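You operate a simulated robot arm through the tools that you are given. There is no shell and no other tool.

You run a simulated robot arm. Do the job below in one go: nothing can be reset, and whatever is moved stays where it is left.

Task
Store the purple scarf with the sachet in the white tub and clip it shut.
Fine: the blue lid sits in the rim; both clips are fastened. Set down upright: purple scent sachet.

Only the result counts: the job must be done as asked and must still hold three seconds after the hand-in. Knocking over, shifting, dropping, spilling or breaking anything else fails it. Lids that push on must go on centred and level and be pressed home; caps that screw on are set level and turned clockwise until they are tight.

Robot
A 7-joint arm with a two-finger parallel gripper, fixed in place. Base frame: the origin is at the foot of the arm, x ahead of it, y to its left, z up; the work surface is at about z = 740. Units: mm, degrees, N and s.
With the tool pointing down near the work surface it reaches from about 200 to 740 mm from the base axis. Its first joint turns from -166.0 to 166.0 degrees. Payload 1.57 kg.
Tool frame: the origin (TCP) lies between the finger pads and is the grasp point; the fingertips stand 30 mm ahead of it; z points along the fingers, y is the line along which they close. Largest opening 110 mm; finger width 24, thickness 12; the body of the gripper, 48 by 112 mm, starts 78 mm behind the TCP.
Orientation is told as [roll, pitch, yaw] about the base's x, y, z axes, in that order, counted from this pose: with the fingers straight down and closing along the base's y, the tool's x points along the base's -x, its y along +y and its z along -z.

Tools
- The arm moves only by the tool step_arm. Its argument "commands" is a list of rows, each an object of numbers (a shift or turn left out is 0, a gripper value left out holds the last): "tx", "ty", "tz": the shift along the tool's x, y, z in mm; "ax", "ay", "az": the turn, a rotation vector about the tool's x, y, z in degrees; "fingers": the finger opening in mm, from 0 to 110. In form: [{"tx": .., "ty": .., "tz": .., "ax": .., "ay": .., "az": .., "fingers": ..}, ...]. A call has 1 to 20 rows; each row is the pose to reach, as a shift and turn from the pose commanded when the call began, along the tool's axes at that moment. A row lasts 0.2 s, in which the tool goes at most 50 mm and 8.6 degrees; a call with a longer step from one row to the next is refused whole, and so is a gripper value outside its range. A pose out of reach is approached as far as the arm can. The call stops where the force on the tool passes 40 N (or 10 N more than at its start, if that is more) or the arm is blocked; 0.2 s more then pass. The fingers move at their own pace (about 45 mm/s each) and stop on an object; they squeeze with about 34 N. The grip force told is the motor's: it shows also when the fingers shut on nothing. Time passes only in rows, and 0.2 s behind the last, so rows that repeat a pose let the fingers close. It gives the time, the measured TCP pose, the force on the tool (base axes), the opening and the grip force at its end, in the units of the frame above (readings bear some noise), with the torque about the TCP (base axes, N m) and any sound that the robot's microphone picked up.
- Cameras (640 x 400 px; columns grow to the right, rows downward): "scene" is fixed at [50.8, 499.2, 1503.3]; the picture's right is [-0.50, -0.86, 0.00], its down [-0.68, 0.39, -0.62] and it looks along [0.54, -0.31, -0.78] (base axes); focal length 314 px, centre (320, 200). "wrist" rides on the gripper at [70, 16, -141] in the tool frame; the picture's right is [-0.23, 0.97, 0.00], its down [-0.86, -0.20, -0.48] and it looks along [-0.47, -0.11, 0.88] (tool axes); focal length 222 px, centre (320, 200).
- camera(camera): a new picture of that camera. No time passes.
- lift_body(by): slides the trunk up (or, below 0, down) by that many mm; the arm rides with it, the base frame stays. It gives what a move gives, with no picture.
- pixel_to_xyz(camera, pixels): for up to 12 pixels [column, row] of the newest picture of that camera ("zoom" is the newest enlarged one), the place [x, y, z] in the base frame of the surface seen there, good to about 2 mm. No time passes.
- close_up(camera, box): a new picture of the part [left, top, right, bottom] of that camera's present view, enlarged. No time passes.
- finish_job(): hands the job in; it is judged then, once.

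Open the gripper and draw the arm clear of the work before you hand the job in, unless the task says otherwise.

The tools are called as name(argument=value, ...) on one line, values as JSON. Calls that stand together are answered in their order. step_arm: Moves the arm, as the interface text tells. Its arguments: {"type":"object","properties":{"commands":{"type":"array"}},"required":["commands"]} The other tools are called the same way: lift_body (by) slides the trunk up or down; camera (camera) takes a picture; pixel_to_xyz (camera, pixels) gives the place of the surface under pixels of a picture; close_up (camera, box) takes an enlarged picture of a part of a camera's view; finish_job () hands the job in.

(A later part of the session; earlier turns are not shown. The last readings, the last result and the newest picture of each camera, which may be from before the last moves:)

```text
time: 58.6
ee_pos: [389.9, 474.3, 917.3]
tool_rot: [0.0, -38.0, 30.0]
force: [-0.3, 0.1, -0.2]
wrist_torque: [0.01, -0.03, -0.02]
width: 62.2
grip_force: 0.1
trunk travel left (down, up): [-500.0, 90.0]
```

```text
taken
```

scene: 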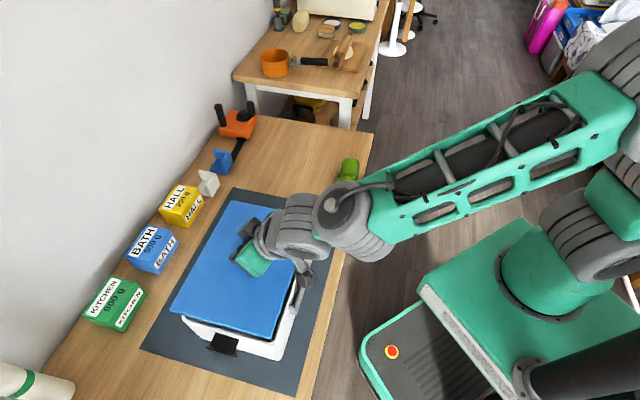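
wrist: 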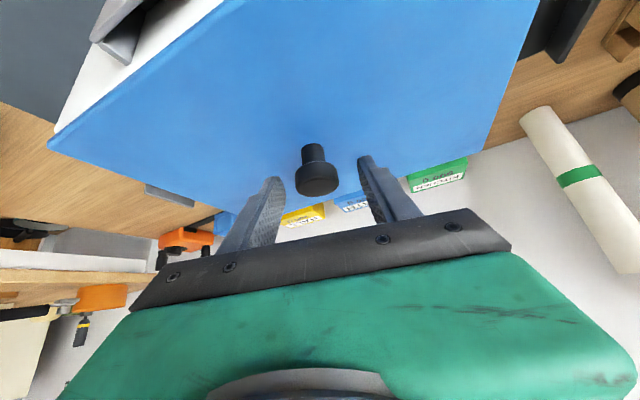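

The lid stays in the rim and the fingers are clear. I back out along the tool axis by 130 mm.

step_arm(commands=[{"tz": -15}, {"tz": -45}, {"tz": -90}, {"tz": -130}, {"tz": -130}])

close_up(camera="scene", box=[160, 190, 340, 370])

camera(camera="wrist")

```text
time: 59.8
ee_pos: [319.8, 433.7, 1020.8]
tool_rot: [0.0, -38.1, 30.2]
force: [-0.2, -0.1, -1.1]
wrist_torque: [0.02, -0.01, -0.01]
width: 62.1
grip_force: 0.1
trunk travel left (down, up): [-500.0, 90.0]
```

```text
2.22 times, centred on (250, 280) of scene
```

zoom: 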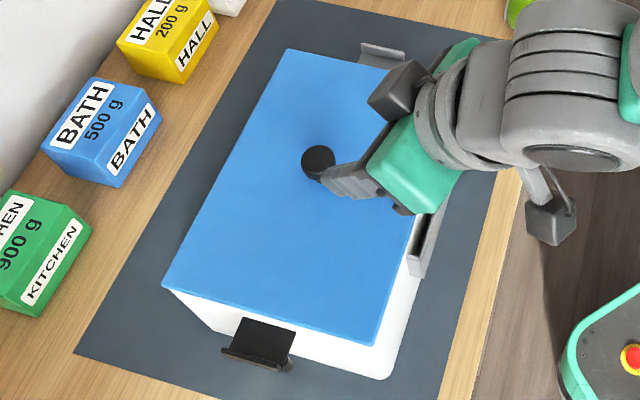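

```text
taken
```

wrist: 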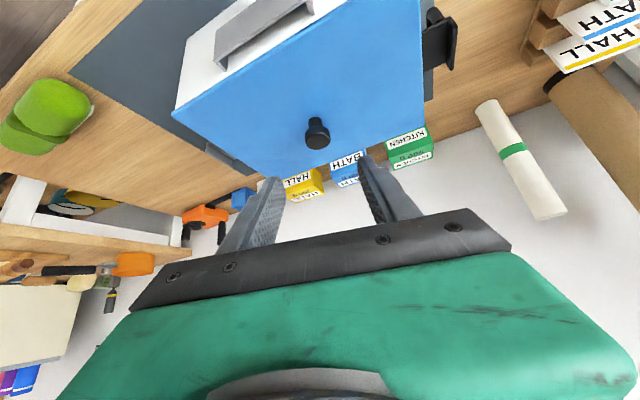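

The lid sits in the rim. I return the tool to vertical above the knob and close the fingers, to press it home from above.

step_arm(commands=[{"tx": -15, "ty": 0.2, "tz": 6.7, "ay": 7.6, "fingers": 0}, {"tx": -30, "ty": 0.4, "tz": 13.4, "ay": 15.2}, {"tx": -45, "ty": 0.6, "tz": 20.1, "ay": 22.8}, {"tx": -60, "ty": 0.8, "tz": 26.8, "ay": 30.4}, {"tx": -75.5, "ty": 1, "tz": 33.6, "ay": 38}, {"tx": -75.5, "ty": 1, "tz": 33.6, "ay": 38}, {"tx": -75.5, "ty": 1, "tz": 33.6, "ay": 38}])

camera(camera="wrist")

close_up(camera="scene", box=[160, 190, 340, 370])

```text
time: 61.4
ee_pos: [388.5, 476.0, 1039.6]
tool_rot: [0.0, 0.0, 30.1]
force: [0.2, 0.4, -0.5]
wrist_torque: [0.03, -0.02, -0.02]
width: 0.0
grip_force: 21.4
trunk travel left (down, up): [-500.0, 90.0]
```

```text
taken
```

wrist: 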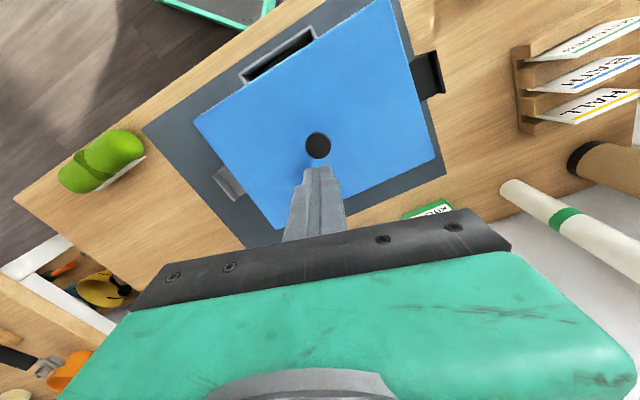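

```text
2.22 times, centred on (250, 280) of scene
```

zoom: 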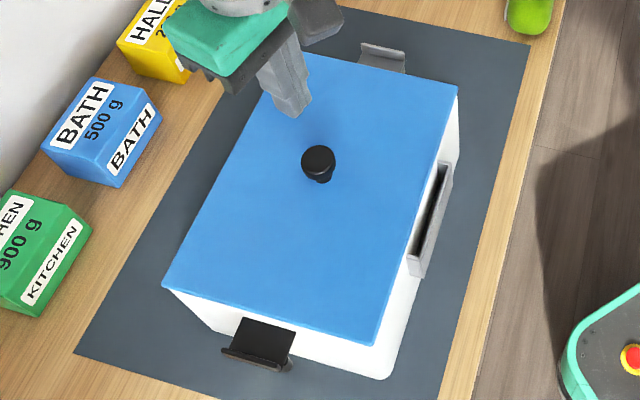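

The lid's full outline is now visible. I measure its four corners, the knob, and the clips before pressing.

close_up(camera="scene", box=[195, 205, 325, 355])

pixel_to_xyz(camera="zoom", pixels=[[160, 60], [110, 160], [70, 235], [320, 38], [370, 46], [410, 55], [130, 290], [200, 312], [270, 332], [345, 290], [375, 215], [405, 130]])

```text
2.67 times, centred on (260, 280) of scene
```

zoom: 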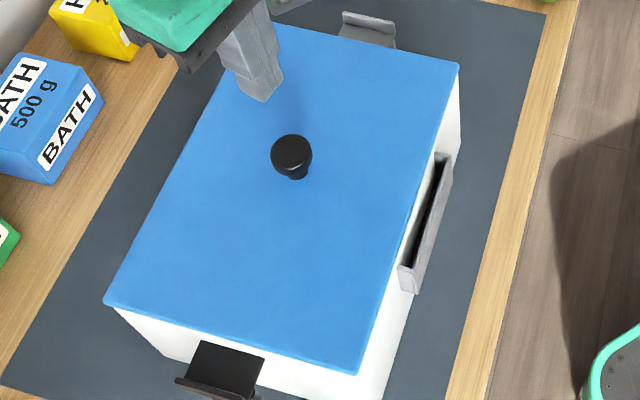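

```text
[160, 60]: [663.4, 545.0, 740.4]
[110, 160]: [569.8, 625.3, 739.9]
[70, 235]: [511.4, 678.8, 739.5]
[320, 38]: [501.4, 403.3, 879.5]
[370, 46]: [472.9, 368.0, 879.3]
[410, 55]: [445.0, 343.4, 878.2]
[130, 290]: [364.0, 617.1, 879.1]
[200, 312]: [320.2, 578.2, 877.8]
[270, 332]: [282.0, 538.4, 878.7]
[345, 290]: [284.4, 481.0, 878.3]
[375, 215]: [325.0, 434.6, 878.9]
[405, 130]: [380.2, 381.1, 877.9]
```

pixel_to_xyz(camera="zoom", pixels=[[107, 300], [355, 369], [456, 67], [280, 26], [140, 235], [165, 188], [190, 140], [150, 316], [250, 343], [380, 295], [410, 205], [435, 130]])

pixel_to_xyz(camera="zoom", pixels=[[320, 33], [370, 43], [420, 55], [292, 150], [275, 155], [309, 155], [180, 378], [245, 395], [345, 12], [393, 22], [225, 365], [370, 33]])

```text
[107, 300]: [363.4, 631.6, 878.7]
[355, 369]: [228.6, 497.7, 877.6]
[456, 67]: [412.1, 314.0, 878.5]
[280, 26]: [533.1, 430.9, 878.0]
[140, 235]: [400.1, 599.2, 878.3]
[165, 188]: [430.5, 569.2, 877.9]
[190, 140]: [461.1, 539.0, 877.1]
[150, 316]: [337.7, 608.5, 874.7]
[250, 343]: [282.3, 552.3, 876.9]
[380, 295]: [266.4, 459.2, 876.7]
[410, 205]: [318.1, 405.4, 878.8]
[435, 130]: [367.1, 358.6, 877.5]
```

```text
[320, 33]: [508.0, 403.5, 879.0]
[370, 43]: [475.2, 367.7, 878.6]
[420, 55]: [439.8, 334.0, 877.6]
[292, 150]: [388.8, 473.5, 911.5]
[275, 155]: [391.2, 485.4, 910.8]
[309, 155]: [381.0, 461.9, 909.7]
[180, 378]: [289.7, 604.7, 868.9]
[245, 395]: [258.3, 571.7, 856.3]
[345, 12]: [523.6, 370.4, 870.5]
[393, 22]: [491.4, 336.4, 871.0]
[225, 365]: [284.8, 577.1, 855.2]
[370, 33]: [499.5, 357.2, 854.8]
```

The lid is centred within about 1.5 mm and level at z≈878.5; the clips' plates lie at z≈855 with lips at about 170 mm from the centre. I now press down on the knob with the closed fingertips.

step_arm(commands=[{"tx": 1, "ty": -1.2, "tz": 30}, {"tx": 1, "ty": -1.2, "tz": 65}, {"tx": 1, "ty": -1.2, "tz": 85}, {"tx": 1, "ty": -1.2, "tz": 92}, {"tx": 1, "ty": -1.2, "tz": 95}, {"tx": 1, "ty": -1.2, "tz": 97}, {"tx": 1, "ty": -1.2, "tz": 99}, {"tx": 1, "ty": -1.2, "tz": 101}, {"tx": 1, "ty": -1.2, "tz": 103}, {"tx": 1, "ty": -1.2, "tz": 105}, {"tx": 1, "ty": -1.2, "tz": 107}, {"tx": 1, "ty": -1.2, "tz": 109}])

```text
time: 63.6
ee_pos: [388.9, 475.7, 941.5]
tool_rot: [0.3, -0.7, 30.2]
force: [-2.4, -2.8, 11.9]
wrist_torque: [-0.16, 0.21, 0.01]
width: 0.0
grip_force: 21.4
trunk travel left (down, up): [-500.0, 90.0]
stopped in row 10: the force on the tool passed its limit at 42 N (the readings are from after the stop); the commanded pose is now the measured one
```

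The press reached 42 N. I check the lid's height and gap again.

close_up(camera="scene", box=[195, 205, 325, 355])

pixel_to_xyz(camera="zoom", pixels=[[110, 298], [200, 312], [345, 360], [345, 290], [375, 215], [405, 130], [445, 75], [400, 70], [350, 50], [300, 50], [140, 250], [190, 160]])

camera(camera="wrist")

```text
2.67 times, centred on (260, 280) of scene
```

zoom: 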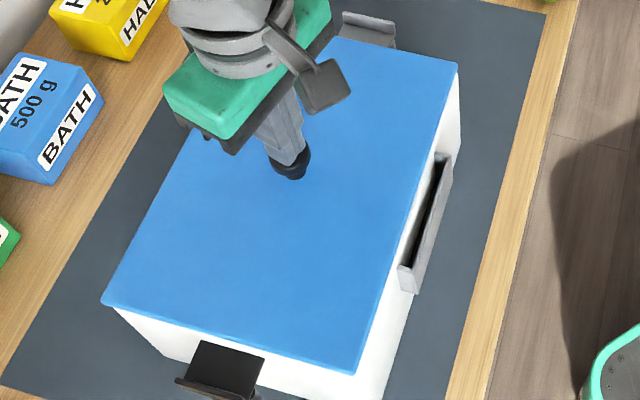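

```text
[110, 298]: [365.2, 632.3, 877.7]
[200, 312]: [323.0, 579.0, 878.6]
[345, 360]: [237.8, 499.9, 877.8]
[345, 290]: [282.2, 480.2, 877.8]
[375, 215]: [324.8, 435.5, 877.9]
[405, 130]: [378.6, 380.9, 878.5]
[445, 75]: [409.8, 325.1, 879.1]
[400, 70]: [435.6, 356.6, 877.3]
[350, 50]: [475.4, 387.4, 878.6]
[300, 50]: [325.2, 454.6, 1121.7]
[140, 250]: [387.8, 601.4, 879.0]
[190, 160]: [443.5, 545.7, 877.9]
```

```text
taken
```

wrist: 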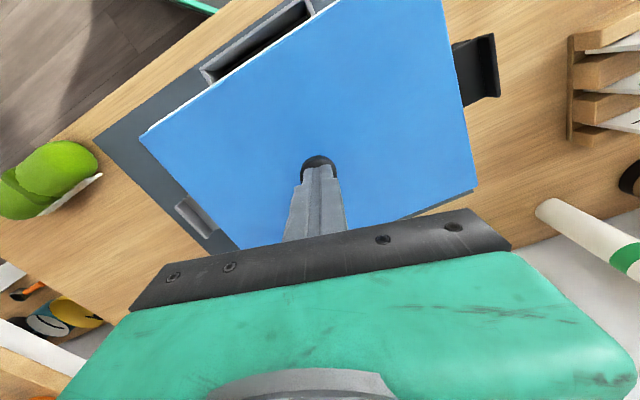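

The lid top reads about 878.2. I enlarge the near edge strongly to judge whether any gap or gasket is visible between lid and rim.

close_up(camera="scene", box=[228, 318, 278, 350])

close_up(camera="scene", box=[325, 225, 345, 240])

close_up(camera="wrist", box=[130, 110, 210, 180])

```text
12.50 times, centred on (253, 334) of scene
```

zoom: 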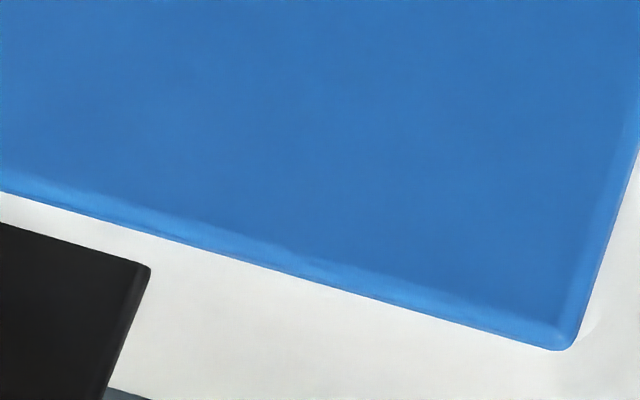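

```text
16.00 times, centred on (335, 232) of scene
```

zoom: 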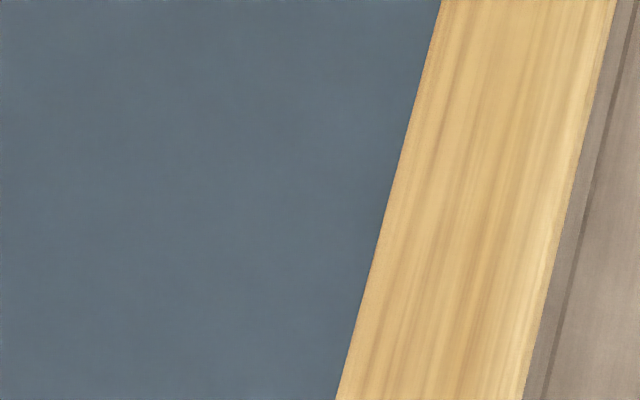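

```text
5.71 times, centred on (170, 145) of wrist
```

zoom: 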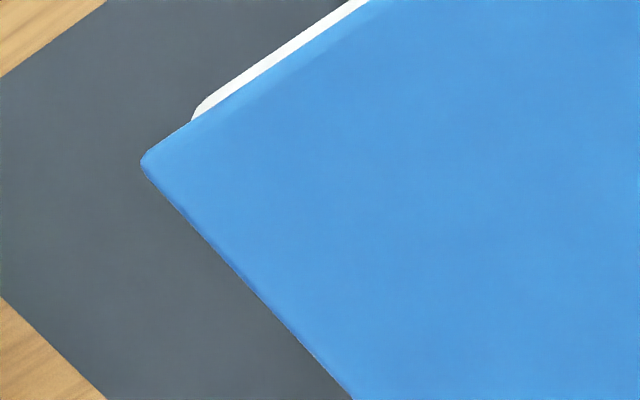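

No gap or gasket line shows at the near corner. Now I rise off the knob and study the clips; first I retract 120 mm straight up.

step_arm(commands=[{"tz": -10}, {"tz": -40}, {"tz": -80}, {"tz": -110}, {"tz": -110}])

camera(camera="wrist")

close_up(camera="wrist", box=[200, 150, 270, 210])

close_up(camera="wrist", box=[400, 40, 460, 110])

```text
time: 64.8
ee_pos: [388.5, 473.8, 1049.3]
tool_rot: [0.3, -0.4, 30.1]
force: [-0.1, -0.2, 0.3]
wrist_torque: [-0.01, 0.02, 0.01]
width: 0.0
grip_force: 21.1
trunk travel left (down, up): [-500.0, 90.0]
```

```text
taken
```

wrist: 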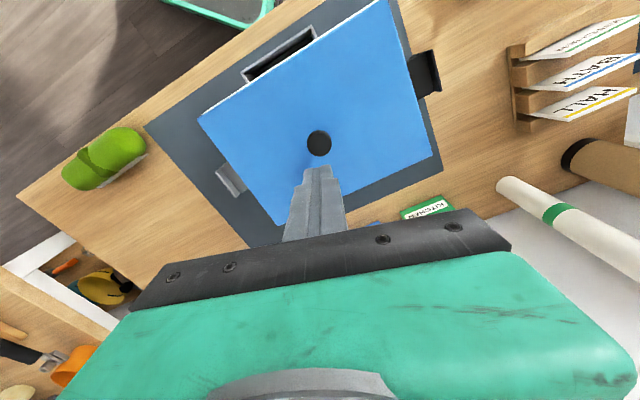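

```text
6.67 times, centred on (235, 180) of wrist
```

zoom: 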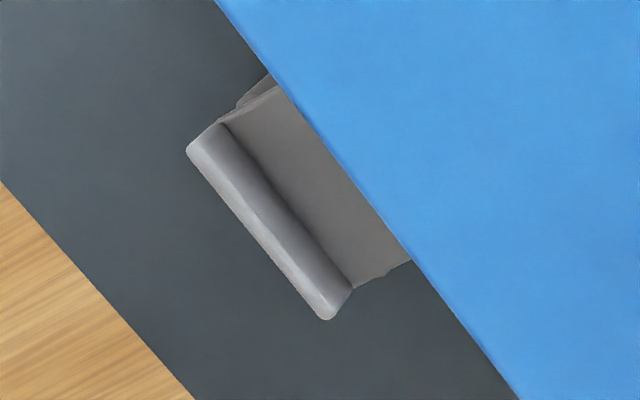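

```text
5.71 times, centred on (430, 75) of wrist
```

zoom: 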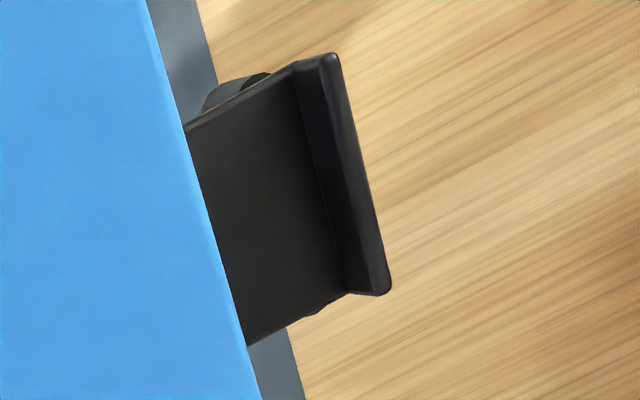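

The near clip is a flat plate with an upstanding lip at its outer end. I measure its lip and plate, then the far clip's.

pixel_to_xyz(camera="zoom", pixels=[[330, 65], [360, 170], [382, 285], [305, 75], [325, 170], [340, 270], [250, 150], [270, 230], [230, 250], [225, 130], [240, 85], [318, 310]])

close_up(camera="wrist", box=[200, 150, 270, 210])

pixel_to_xyz(camera="zoom", pixels=[[195, 152], [260, 235], [322, 312], [218, 128], [285, 215], [345, 285], [270, 120], [310, 180], [360, 240], [330, 190], [250, 95], [378, 272]])

```text
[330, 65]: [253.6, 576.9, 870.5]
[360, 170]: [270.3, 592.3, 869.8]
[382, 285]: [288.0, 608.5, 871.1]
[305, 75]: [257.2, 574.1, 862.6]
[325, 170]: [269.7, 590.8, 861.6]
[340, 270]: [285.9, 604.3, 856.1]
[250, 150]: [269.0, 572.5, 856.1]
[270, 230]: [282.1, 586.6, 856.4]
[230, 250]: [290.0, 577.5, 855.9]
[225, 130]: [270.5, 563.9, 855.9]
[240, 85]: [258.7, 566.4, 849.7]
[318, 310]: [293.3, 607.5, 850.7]
```

```text
6.67 times, centred on (235, 180) of wrist
```

zoom: 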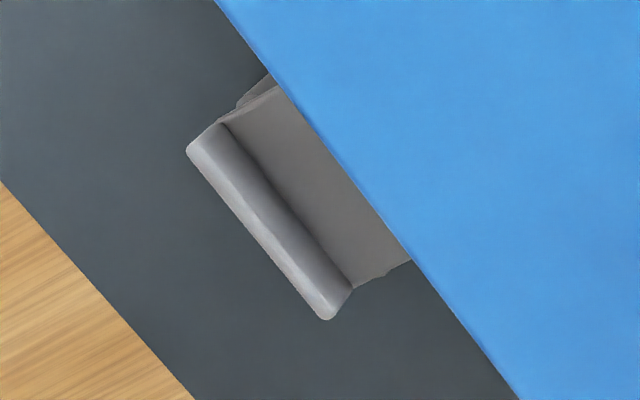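

```text
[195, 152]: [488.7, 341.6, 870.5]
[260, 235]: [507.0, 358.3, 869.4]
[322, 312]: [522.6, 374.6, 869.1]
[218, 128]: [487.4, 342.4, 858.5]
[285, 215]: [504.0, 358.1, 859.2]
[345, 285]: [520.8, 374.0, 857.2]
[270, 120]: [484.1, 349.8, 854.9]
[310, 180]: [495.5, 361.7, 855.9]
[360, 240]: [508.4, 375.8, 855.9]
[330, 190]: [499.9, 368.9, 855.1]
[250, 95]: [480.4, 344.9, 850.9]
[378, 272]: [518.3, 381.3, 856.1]
```

I enlarge the near clip in the scene view for the hinge's position.

close_up(camera="scene", box=[195, 325, 255, 365])

pixel_to_xyz(camera="zoom", pixels=[[300, 150], [200, 130], [400, 170], [230, 260], [300, 285], [375, 240], [385, 270], [360, 300], [140, 225], [250, 240], [330, 262], [390, 220]])

```text
10.00 times, centred on (225, 345) of scene
```

zoom: 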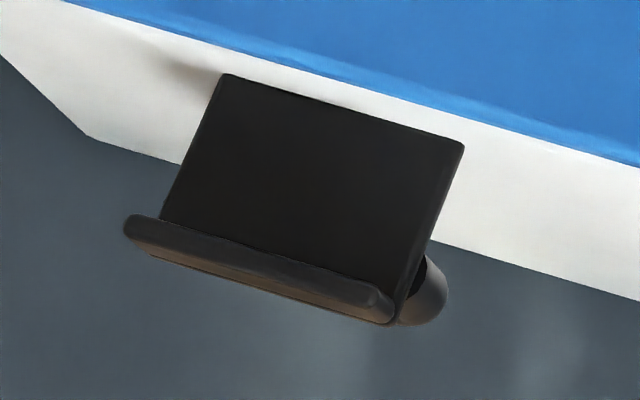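

```text
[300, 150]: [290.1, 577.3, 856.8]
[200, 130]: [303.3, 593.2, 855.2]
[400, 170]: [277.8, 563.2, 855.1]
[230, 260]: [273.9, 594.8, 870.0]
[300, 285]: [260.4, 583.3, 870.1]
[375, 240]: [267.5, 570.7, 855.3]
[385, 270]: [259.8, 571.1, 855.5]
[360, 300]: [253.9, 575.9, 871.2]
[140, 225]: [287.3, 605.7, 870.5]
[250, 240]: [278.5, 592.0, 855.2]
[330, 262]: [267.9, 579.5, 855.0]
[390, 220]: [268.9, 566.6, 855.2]
```

pixel_to_xyz(camera="zoom", pixels=[[435, 290], [440, 275], [420, 265], [425, 310], [410, 320], [220, 80], [460, 150], [340, 315], [200, 262], [280, 290], [415, 250], [380, 318]])

```text
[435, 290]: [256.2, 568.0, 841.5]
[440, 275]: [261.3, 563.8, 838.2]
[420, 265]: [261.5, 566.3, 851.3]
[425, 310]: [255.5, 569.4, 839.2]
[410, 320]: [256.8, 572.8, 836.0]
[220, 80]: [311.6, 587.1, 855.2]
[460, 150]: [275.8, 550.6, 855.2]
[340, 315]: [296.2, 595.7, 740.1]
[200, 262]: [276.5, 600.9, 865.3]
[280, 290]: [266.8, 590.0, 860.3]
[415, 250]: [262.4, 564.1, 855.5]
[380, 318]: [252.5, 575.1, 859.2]
```

The lid's top (878) matches the clips' lip height if they swing up about their inner edge, so the lid is home. For the far clip I'll wedge the closed fingertips under its outer end; I move to above its outer side at (556,310,1000), turning to yaw -44.6.

step_arm(commands=[{"tx": -6.3, "ty": -22.6, "tz": 4.9, "az": 7.5}, {"tx": -12.6, "ty": -45.2, "tz": 9.8, "az": 15}, {"tx": -18.9, "ty": -67.7, "tz": 14.7, "az": 22.4}, {"tx": -25.2, "ty": -90.3, "tz": 19.6, "az": 29.9}, {"tx": -31.5, "ty": -112.9, "tz": 24.5, "az": 37.4}, {"tx": -37.8, "ty": -135.5, "tz": 29.4, "az": 44.8}, {"tx": -44.1, "ty": -158, "tz": 34.3, "az": 52.3}, {"tx": -50.4, "ty": -180.6, "tz": 39.2, "az": 59.8}, {"tx": -56.7, "ty": -203.2, "tz": 44.1, "az": 67.2}, {"tx": -63, "ty": -225.8, "tz": 49, "az": 74.7}, {"tx": -63, "ty": -225.8, "tz": 49, "az": 74.7}])

step_arm(commands=[{"ay": 7.5}, {"ay": 15}, {"ay": 22.5}, {"ay": 30}, {"ay": 37.5}, {"ay": 45}, {"ay": 45}])

camera(camera="wrist")

camera(camera="scene")

```text
time: 67.2
ee_pos: [557.4, 312.3, 999.2]
tool_rot: [0.5, 0.1, -44.6]
force: [1.4, -0.1, 0.4]
wrist_torque: [0.0, -0.05, -0.03]
width: 0.0
grip_force: 21.4
trunk travel left (down, up): [-500.0, 90.0]
```

```text
time: 68.8
ee_pos: [456.2, 292.9, 960.2]
tool_rot: [0.7, 43.4, -44.1]
force: [-1.2, -0.7, 1.3]
wrist_torque: [0.01, -0.07, -0.04]
width: 0.0
grip_force: 21.3
out of reach, approached as far as the arm can: row 3, 4, 5, 6, 7
trunk travel left (down, up): [-500.0, 90.0]
```

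```text
taken
```

wrist: 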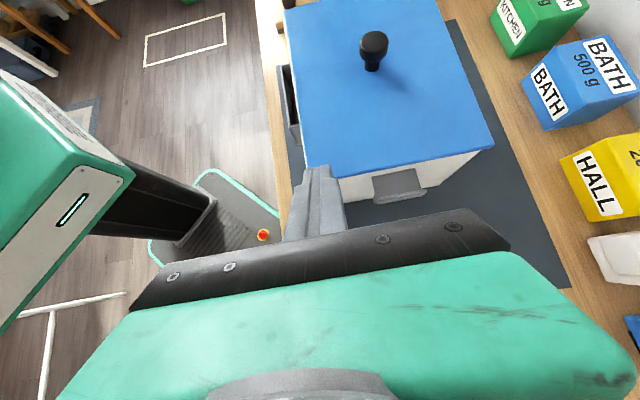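

```text
taken
```

scene: 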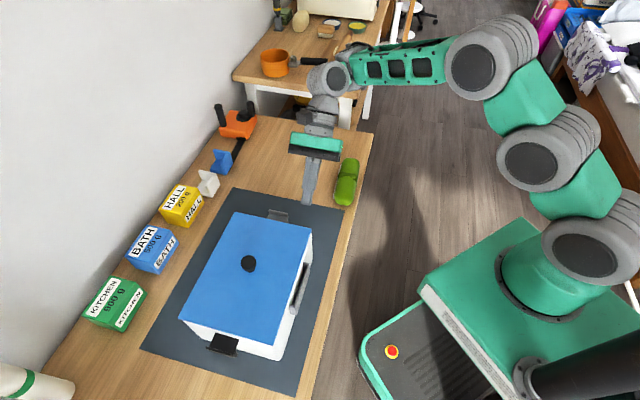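

The arm couldn't hold that point with the tilt and drifted to (456,293,960), still clear of everything. This view shows the far clip well at (400,185), so I enlarge it.

close_up(camera="wrist", box=[330, 130, 490, 220])

close_up(camera="wrist", box=[365, 160, 435, 210])

```text
4.00 times, centred on (410, 175) of wrist
```

zoom: 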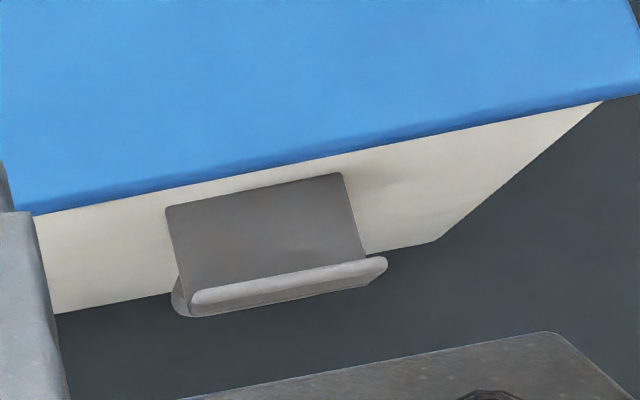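

```text
8.00 times, centred on (400, 185) of wrist
```

zoom: 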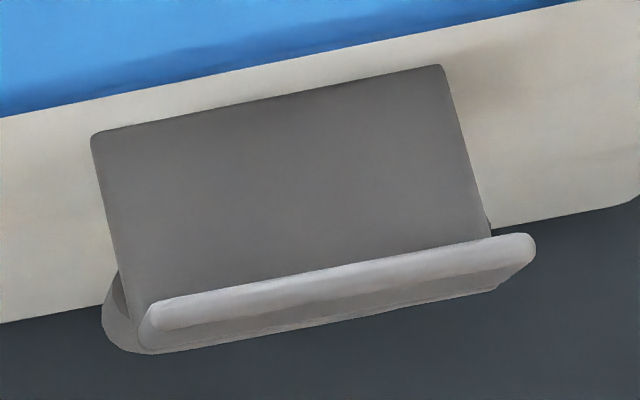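

pixel_to_xyz(camera="zoom", pixels=[[120, 320], [112, 290], [150, 345], [300, 320], [450, 292], [500, 280], [160, 310], [520, 245], [110, 150], [430, 80], [488, 222], [300, 200]])

pixel_to_xyz(camera="zoom", pixels=[[250, 290], [400, 262], [250, 312], [400, 285], [250, 325], [400, 298], [340, 275], [340, 300], [100, 115], [100, 100], [400, 52], [400, 42]])

```text
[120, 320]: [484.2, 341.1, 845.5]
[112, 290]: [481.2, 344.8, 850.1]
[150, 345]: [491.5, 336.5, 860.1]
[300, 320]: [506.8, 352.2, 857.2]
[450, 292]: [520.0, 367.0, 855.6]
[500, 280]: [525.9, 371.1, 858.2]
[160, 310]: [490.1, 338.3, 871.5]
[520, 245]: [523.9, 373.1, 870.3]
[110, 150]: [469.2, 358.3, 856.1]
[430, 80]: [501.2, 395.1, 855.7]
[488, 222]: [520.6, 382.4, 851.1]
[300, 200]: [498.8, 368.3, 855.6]
```

```text
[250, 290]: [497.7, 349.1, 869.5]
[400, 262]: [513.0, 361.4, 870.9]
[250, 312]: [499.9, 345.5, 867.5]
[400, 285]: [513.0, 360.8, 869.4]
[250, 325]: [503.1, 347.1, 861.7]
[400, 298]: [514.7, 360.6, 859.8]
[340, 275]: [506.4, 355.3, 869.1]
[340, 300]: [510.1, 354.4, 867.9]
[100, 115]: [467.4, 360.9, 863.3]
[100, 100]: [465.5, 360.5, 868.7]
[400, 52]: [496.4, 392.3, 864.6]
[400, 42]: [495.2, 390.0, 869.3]
```

The clip has a barrel near its outer end (u≈155-162, z≈836-851), so I want a side profile before touching it. I first untilt and rise.

step_arm(commands=[{"tx": 7, "tz": -7.3, "ay": -7.2}, {"tx": 14, "tz": -14.5, "ay": -14.4}, {"tx": 21, "tz": -21.8, "ay": -21.7}, {"tx": 28, "tz": -29, "ay": -28.9}, {"tx": 35, "tz": -36, "ay": -36.2}, {"tx": 41, "tz": -43.6, "ay": -43.4}, {"tx": 41, "tz": -43.6, "ay": -43.4}])

```text
time: 70.4
ee_pos: [459.2, 292.3, 1020.1]
tool_rot: [0.5, 1.6, -44.5]
force: [-0.4, 0.6, -1.0]
wrist_torque: [0.0, -0.04, 0.0]
width: 0.2
grip_force: 20.8
trunk travel left (down, up): [-500.0, 90.0]
```

Now I turn to yaw 45 so that the tool can tilt toward the clip along its hinge axis from the robot's side.

step_arm(commands=[{"az": -8.2}, {"az": -16.4}, {"az": -24.5}, {"az": -32.7}, {"az": -40.9}, {"az": -49}, {"az": -57.2}, {"az": -65.4}, {"az": -73.6}, {"az": -81.7}, {"az": -89.9}, {"az": -89.9}])

```text
time: 73.0
ee_pos: [461.1, 293.2, 1019.2]
tool_rot: [1.6, -0.6, 45.3]
force: [-0.2, -0.2, -0.2]
wrist_torque: [-0.01, 0.01, 0.01]
width: 0.0
grip_force: 22.1
trunk travel left (down, up): [-500.0, 90.0]
```

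I correct the small residual roll, then tilt 45° outward while lowering to about (445,278,905), from where the wrist camera should see the clip in profile.

step_arm(commands=[{"ax": 1.6, "ay": 0.6}])

step_arm(commands=[{"tx": 3.6, "tz": 19, "ay": -7.5}, {"tx": 7.3, "tz": 38, "ay": -15}, {"tx": 10.9, "tz": 57, "ay": -22.5}, {"tx": 14.5, "tz": 76, "ay": -30}, {"tx": 18.2, "tz": 95, "ay": -37.5}, {"tx": 21.8, "tz": 114, "ay": -45}, {"tx": 21.8, "tz": 114, "ay": -45}])

camera(camera="wrist")

camera(camera="scene")

```text
time: 73.4
ee_pos: [459.5, 293.7, 1020.3]
tool_rot: [0.2, 0.2, 45.4]
force: [0.6, 0.5, -0.3]
wrist_torque: [0.02, 0.0, 0.03]
width: 0.0
grip_force: 21.2
trunk travel left (down, up): [-500.0, 90.0]
```

```text
time: 75.0
ee_pos: [444.4, 278.4, 905.7]
tool_rot: [0.1, -44.9, 45.2]
force: [-0.4, 0.5, 0.2]
wrist_torque: [-0.01, -0.04, -0.02]
width: 0.0
grip_force: 21.6
trunk travel left (down, up): [-500.0, 90.0]
```

```text
taken
```

wrist: 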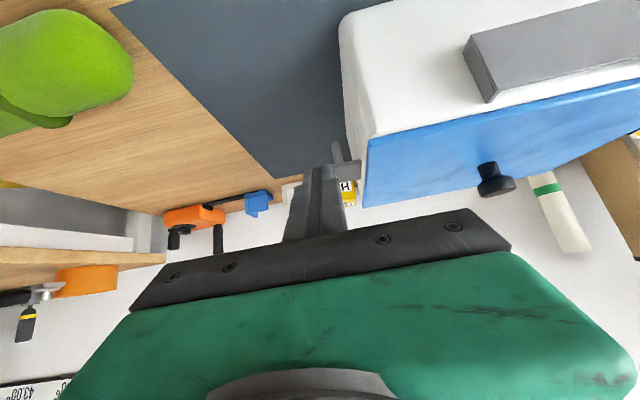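

```text
taken
```

scene: 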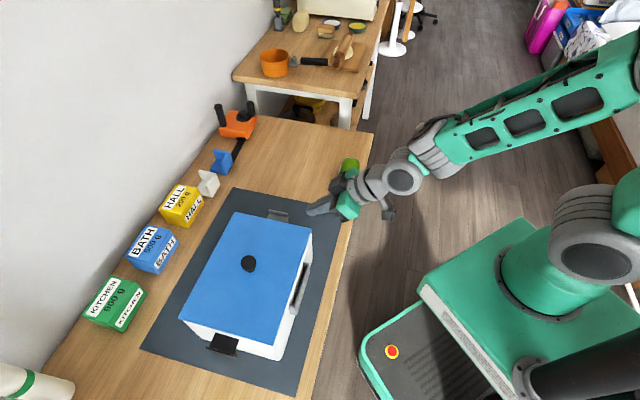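

The profile view works: the clip appears at (345,165) in the upside-down picture, and the lid edge at (365,150). I enlarge both.

close_up(camera="wrist", box=[318, 128, 382, 178])

close_up(camera="wrist", box=[340, 80, 480, 180])

```text
8.00 times, centred on (350, 153) of wrist
```

zoom: 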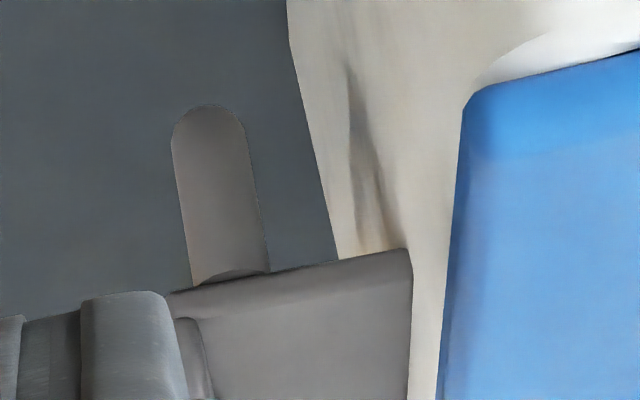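

```text
4.00 times, centred on (410, 130) of wrist
```

zoom: 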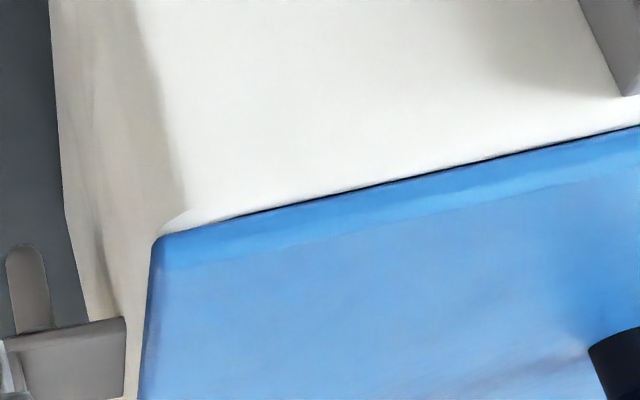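

A tab hangs down under the plate's outer end. I measure the tab, plate and lip in this profile, and the lid-to-rim line.

close_up(camera="wrist", box=[318, 128, 382, 178])

pixel_to_xyz(camera="zoom", pixels=[[205, 115], [180, 150], [238, 150], [210, 200], [195, 260], [255, 250], [235, 280], [390, 262], [300, 290], [300, 330], [200, 345], [395, 300]])

pixel_to_xyz(camera="zoom", pixels=[[410, 280], [190, 380], [470, 110], [450, 250], [500, 90], [560, 60], [330, 230], [380, 200], [420, 200], [360, 100], [190, 325], [250, 310]])

```text
8.00 times, centred on (350, 153) of wrist
```

zoom: 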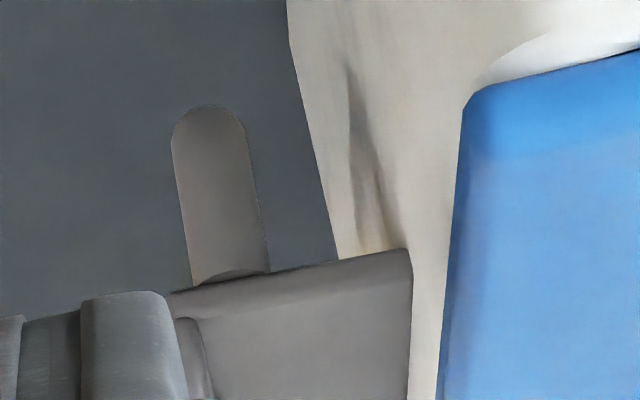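

```text
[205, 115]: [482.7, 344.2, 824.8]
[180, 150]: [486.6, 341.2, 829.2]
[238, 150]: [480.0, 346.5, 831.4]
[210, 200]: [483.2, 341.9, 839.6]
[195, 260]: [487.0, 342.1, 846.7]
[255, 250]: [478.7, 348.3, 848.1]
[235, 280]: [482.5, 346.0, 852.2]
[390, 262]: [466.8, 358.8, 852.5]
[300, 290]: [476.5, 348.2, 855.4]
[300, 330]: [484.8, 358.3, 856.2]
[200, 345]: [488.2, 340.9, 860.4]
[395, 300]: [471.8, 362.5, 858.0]
```

```text
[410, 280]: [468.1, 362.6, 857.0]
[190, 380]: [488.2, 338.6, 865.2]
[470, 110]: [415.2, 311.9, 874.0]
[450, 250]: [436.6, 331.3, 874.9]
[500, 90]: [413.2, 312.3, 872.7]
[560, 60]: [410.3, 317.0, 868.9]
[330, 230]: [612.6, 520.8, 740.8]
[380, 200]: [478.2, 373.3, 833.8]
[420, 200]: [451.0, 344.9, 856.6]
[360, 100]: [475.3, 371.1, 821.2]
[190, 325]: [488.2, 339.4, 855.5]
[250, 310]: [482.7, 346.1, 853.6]
```

The clip is an L: plate u 137–163, lip up to z 870, and a thumb tab hanging to z≈824 (u 153–163). Lifting that tab from below swings the clip up 90° over the lid. I position the tilted closed fingers behind the tab's near end, in line to slide under it.

step_arm(commands=[{"tx": 11.1, "ty": 7.9, "tz": 18}, {"tx": 22.2, "ty": 15.7, "tz": 36}, {"tx": 22.2, "ty": 15.7, "tz": 36}])

camera(camera="wrist")

close_up(camera="wrist", box=[260, 90, 400, 210])

```text
time: 75.8
ee_pos: [440.3, 297.3, 863.5]
tool_rot: [0.0, -44.9, 45.3]
force: [0.1, -0.1, -0.3]
wrist_torque: [0.05, -0.04, 0.0]
width: 0.1
grip_force: 21.2
trunk travel left (down, up): [-500.0, 90.0]
```

```text
taken
```

wrist: 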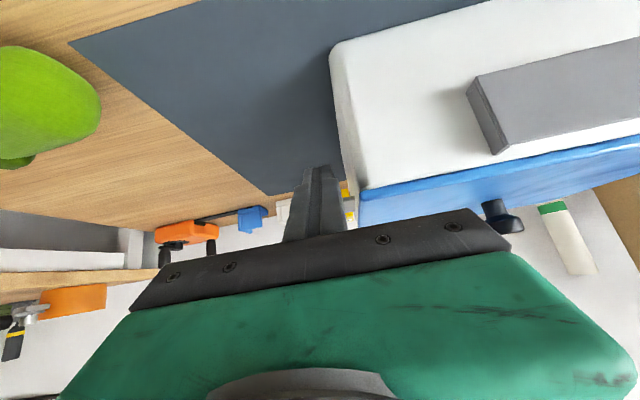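

```text
3.33 times, centred on (330, 150) of wrist
```

zoom: 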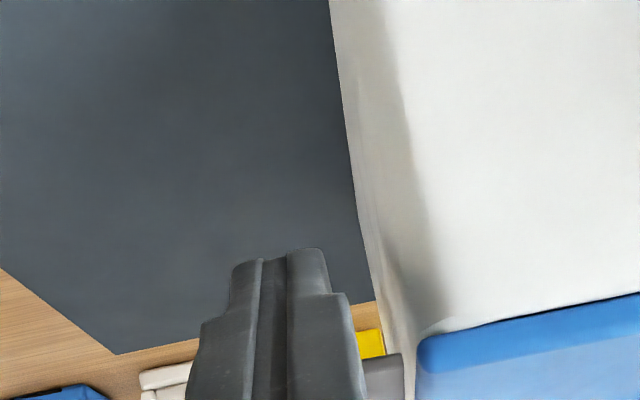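

The fingers hide the clip now, but the geometry puts the tip on line to pass below the tab. I advance in small steps along the tool axis, checking the force.

step_arm(commands=[{"tz": 15}, {"tz": 30}, {"tz": 40}, {"tz": 40}])

step_arm(commands=[{"tz": 8}, {"tz": 14}, {"tz": 20}, {"tz": 20}])

camera(camera="wrist")

close_up(camera="scene", box=[240, 170, 370, 260])

```text
time: 76.8
ee_pos: [460.0, 315.0, 836.8]
tool_rot: [0.1, -44.9, 45.3]
force: [-0.1, -0.2, -0.2]
wrist_torque: [0.03, -0.02, 0.0]
width: 0.0
grip_force: 20.9
trunk travel left (down, up): [-500.0, 90.0]
```

```text
time: 77.8
ee_pos: [469.7, 326.4, 822.9]
tool_rot: [0.2, -44.8, 45.4]
force: [-0.4, 1.5, 1.0]
wrist_torque: [-0.01, -0.02, -0.02]
width: 0.0
grip_force: 21.5
trunk travel left (down, up): [-500.0, 90.0]
```

```text
taken
```

wrist: 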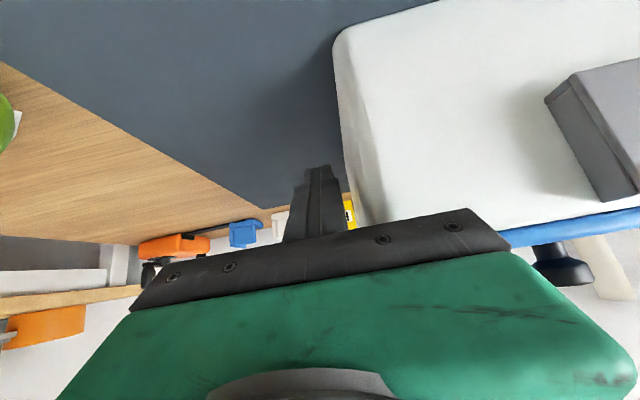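

```text
4.44 times, centred on (305, 215) of scene
```

zoom: 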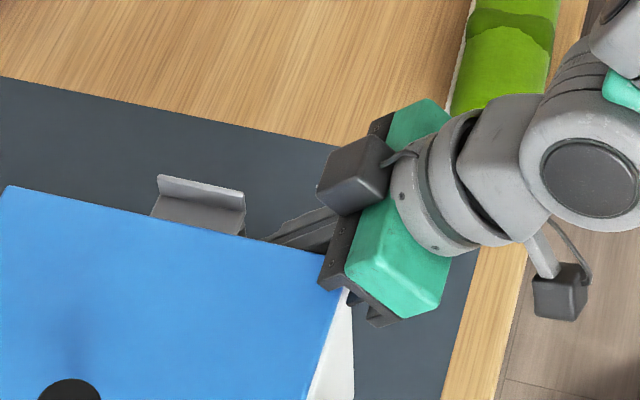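

The fingers now reach beneath the tab's near end, with the gripper body just clear of the lid corner. I raise straight up in small steps, watching the force.

step_arm(commands=[{"tx": -2.1, "tz": -2.1}, {"tx": -4.2, "tz": -4.2}, {"tx": -6.4, "tz": -6.4}, {"tx": -8.5, "tz": -8.5}, {"tx": -8.5, "tz": -8.5}])

close_up(camera="scene", box=[250, 190, 330, 240])

```text
time: 79.0
ee_pos: [471.2, 325.6, 833.8]
tool_rot: [0.0, -44.9, 45.2]
force: [-0.5, -2.7, -2.6]
wrist_torque: [-0.06, 0.01, -0.05]
width: 0.0
grip_force: 20.9
trunk travel left (down, up): [-500.0, 90.0]
```

```text
8.00 times, centred on (290, 215) of scene
```

zoom: 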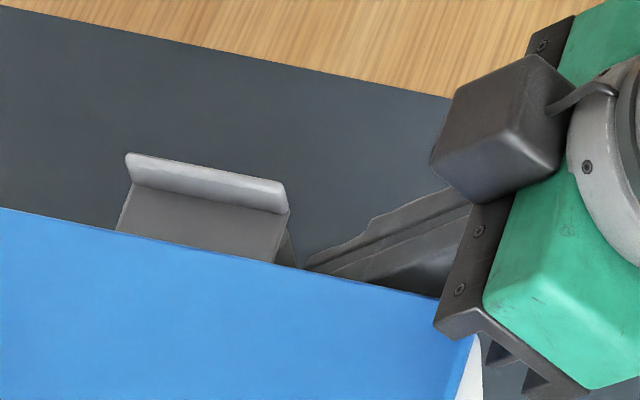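

A slight downward reaction (−2.6 N) suggests contact with the tab. I raise another 6 mm and look.

step_arm(commands=[{"tx": -1.4, "tz": -1.4}, {"tx": -2.8, "tz": -2.8}, {"tx": -4.2, "tz": -4.2}, {"tx": -4.2, "tz": -4.2}])

close_up(camera="scene", box=[250, 190, 330, 240])

close_up(camera="wrist", box=[270, 110, 390, 210])

```text
time: 80.0
ee_pos: [468.8, 326.5, 839.9]
tool_rot: [0.1, -44.9, 45.2]
force: [-1.4, -2.3, -2.3]
wrist_torque: [-0.06, 0.04, -0.06]
width: 0.2
grip_force: 21.1
trunk travel left (down, up): [-500.0, 90.0]
```

```text
8.00 times, centred on (290, 215) of scene
```

zoom: 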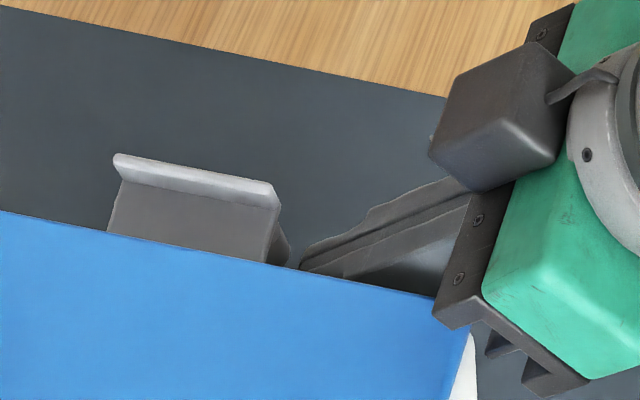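

```text
4.00 times, centred on (330, 160) of wrist
```

zoom: 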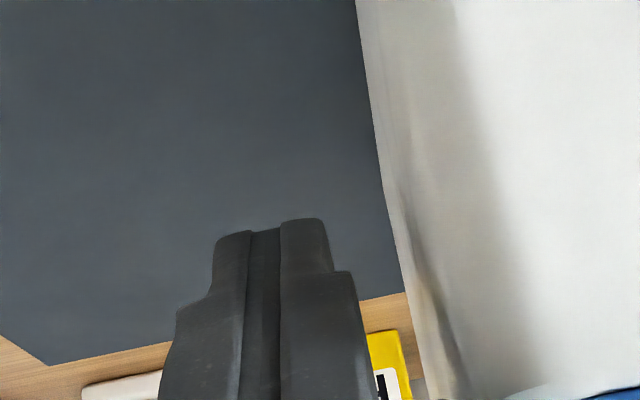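

The clip is swinging up: its lip moved from (125–287) to (113–270) in the enlargement while the lid did not move, with only 2–3 N. I continue raising.

step_arm(commands=[{"tx": -2.1, "tz": -2.1}, {"tx": -4.2, "tz": -4.2}, {"tx": -6.4, "tz": -6.4}, {"tx": -8.5, "tz": -8.5}, {"tx": -8.5, "tz": -8.5}])

close_up(camera="scene", box=[250, 190, 330, 240])

close_up(camera="wrist", box=[270, 110, 390, 210])

```text
time: 81.2
ee_pos: [469.9, 325.3, 852.4]
tool_rot: [0.0, -44.8, 45.3]
force: [0.1, -2.4, -1.0]
wrist_torque: [-0.04, -0.02, -0.06]
width: 0.1
grip_force: 21.0
trunk travel left (down, up): [-500.0, 90.0]
```

```text
8.00 times, centred on (290, 215) of scene
```

zoom: 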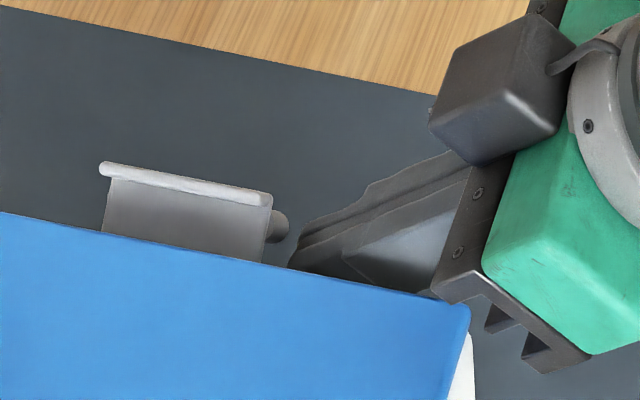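

```text
4.00 times, centred on (330, 160) of wrist
```

zoom: 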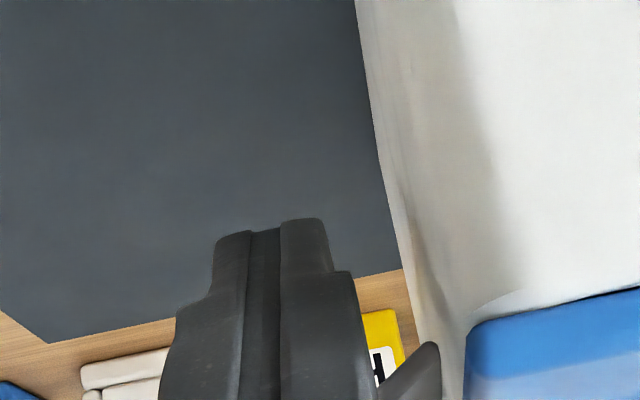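

The clip is now about half-way up. I keep raising.

step_arm(commands=[{"tx": -2.1, "tz": -2.1}, {"tx": -4.2, "tz": -4.2}, {"tx": -6.4, "tz": -6.4}, {"tx": -8.5, "tz": -8.5}, {"tx": -8.5, "tz": -8.5}])

close_up(camera="scene", box=[250, 190, 330, 240])

close_up(camera="wrist", box=[270, 110, 390, 210])

```text
time: 82.4
ee_pos: [470.1, 324.8, 864.0]
tool_rot: [0.2, -45.0, 45.2]
force: [-2.4, -2.6, -0.3]
wrist_torque: [-0.06, 0.03, -0.04]
width: 0.0
grip_force: 20.8
trunk travel left (down, up): [-500.0, 90.0]
```

```text
8.00 times, centred on (290, 215) of scene
```

zoom: 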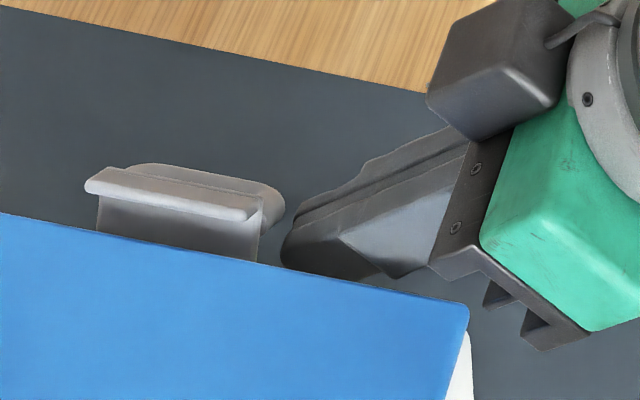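

```text
4.00 times, centred on (330, 160) of wrist
```

zoom: 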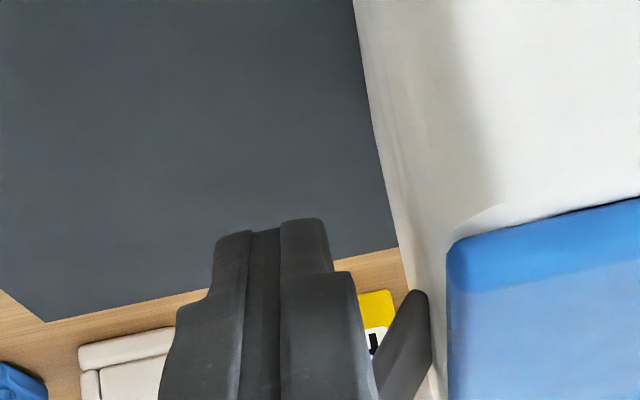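

The clip stands at about 60° with the tab now pointing outward. I continue up another 12 mm.

step_arm(commands=[{"tx": -2.1, "tz": -2.1}, {"tx": -4.2, "tz": -4.2}, {"tx": -6.4, "tz": -6.4}, {"tx": -8.5, "tz": -8.5}, {"tx": -8.5, "tz": -8.5}])

close_up(camera="scene", box=[250, 190, 330, 240])

close_up(camera="wrist", box=[270, 110, 390, 210])

```text
time: 83.6
ee_pos: [471.2, 325.2, 875.5]
tool_rot: [0.2, -45.0, 45.4]
force: [-3.2, 0.2, -0.2]
wrist_torque: [-0.02, 0.0, 0.03]
width: 0.0
grip_force: 21.7
trunk travel left (down, up): [-500.0, 90.0]
```

```text
8.00 times, centred on (290, 215) of scene
```

zoom: 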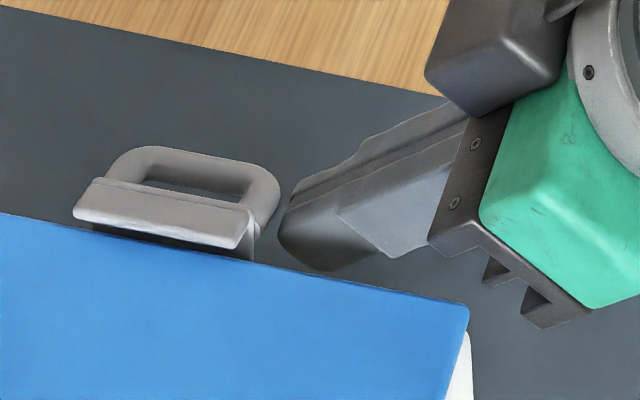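

```text
4.00 times, centred on (330, 160) of wrist
```

zoom: 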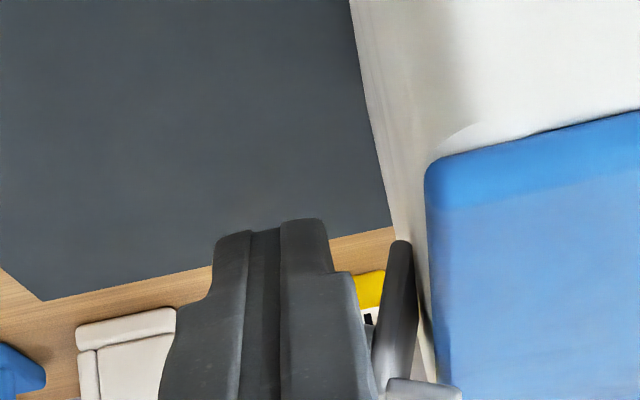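

The tab turns out to be a loop handle and the lip is almost over the lid edge. I raise a little more, watching force and sound.

step_arm(commands=[{"tx": -1.4, "tz": -1.4}, {"tx": -2.8, "tz": -2.8}, {"tx": -2.8, "tz": -2.8}])

close_up(camera="scene", box=[250, 190, 330, 240])

close_up(camera="wrist", box=[300, 130, 400, 210])

```text
time: 84.4
ee_pos: [470.3, 325.3, 879.8]
tool_rot: [0.1, -44.9, 45.3]
force: [-2.4, -1.0, -1.1]
wrist_torque: [-0.04, 0.02, 0.04]
width: 0.0
grip_force: 21.7
trunk travel left (down, up): [-500.0, 90.0]
```

```text
8.00 times, centred on (290, 215) of scene
```

zoom: 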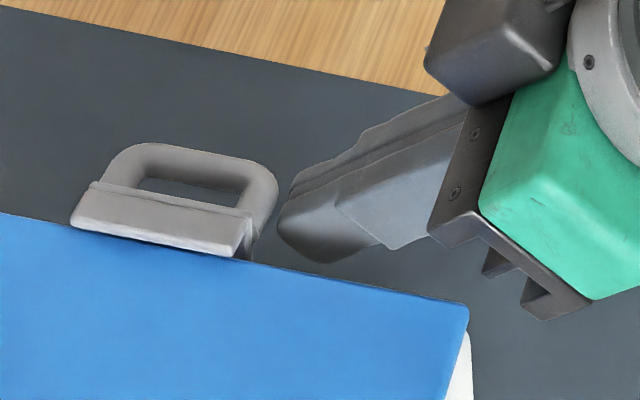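

```text
5.00 times, centred on (350, 170) of wrist
```

zoom: 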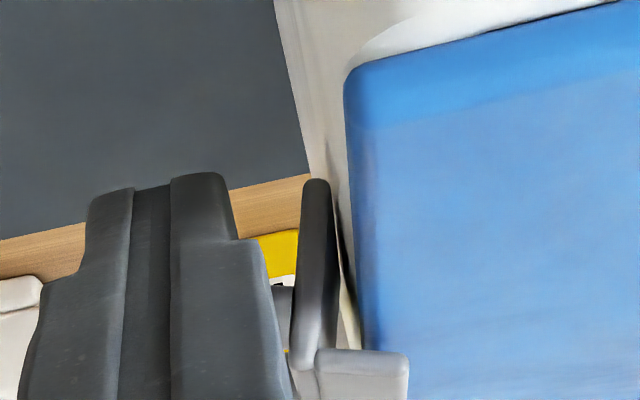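

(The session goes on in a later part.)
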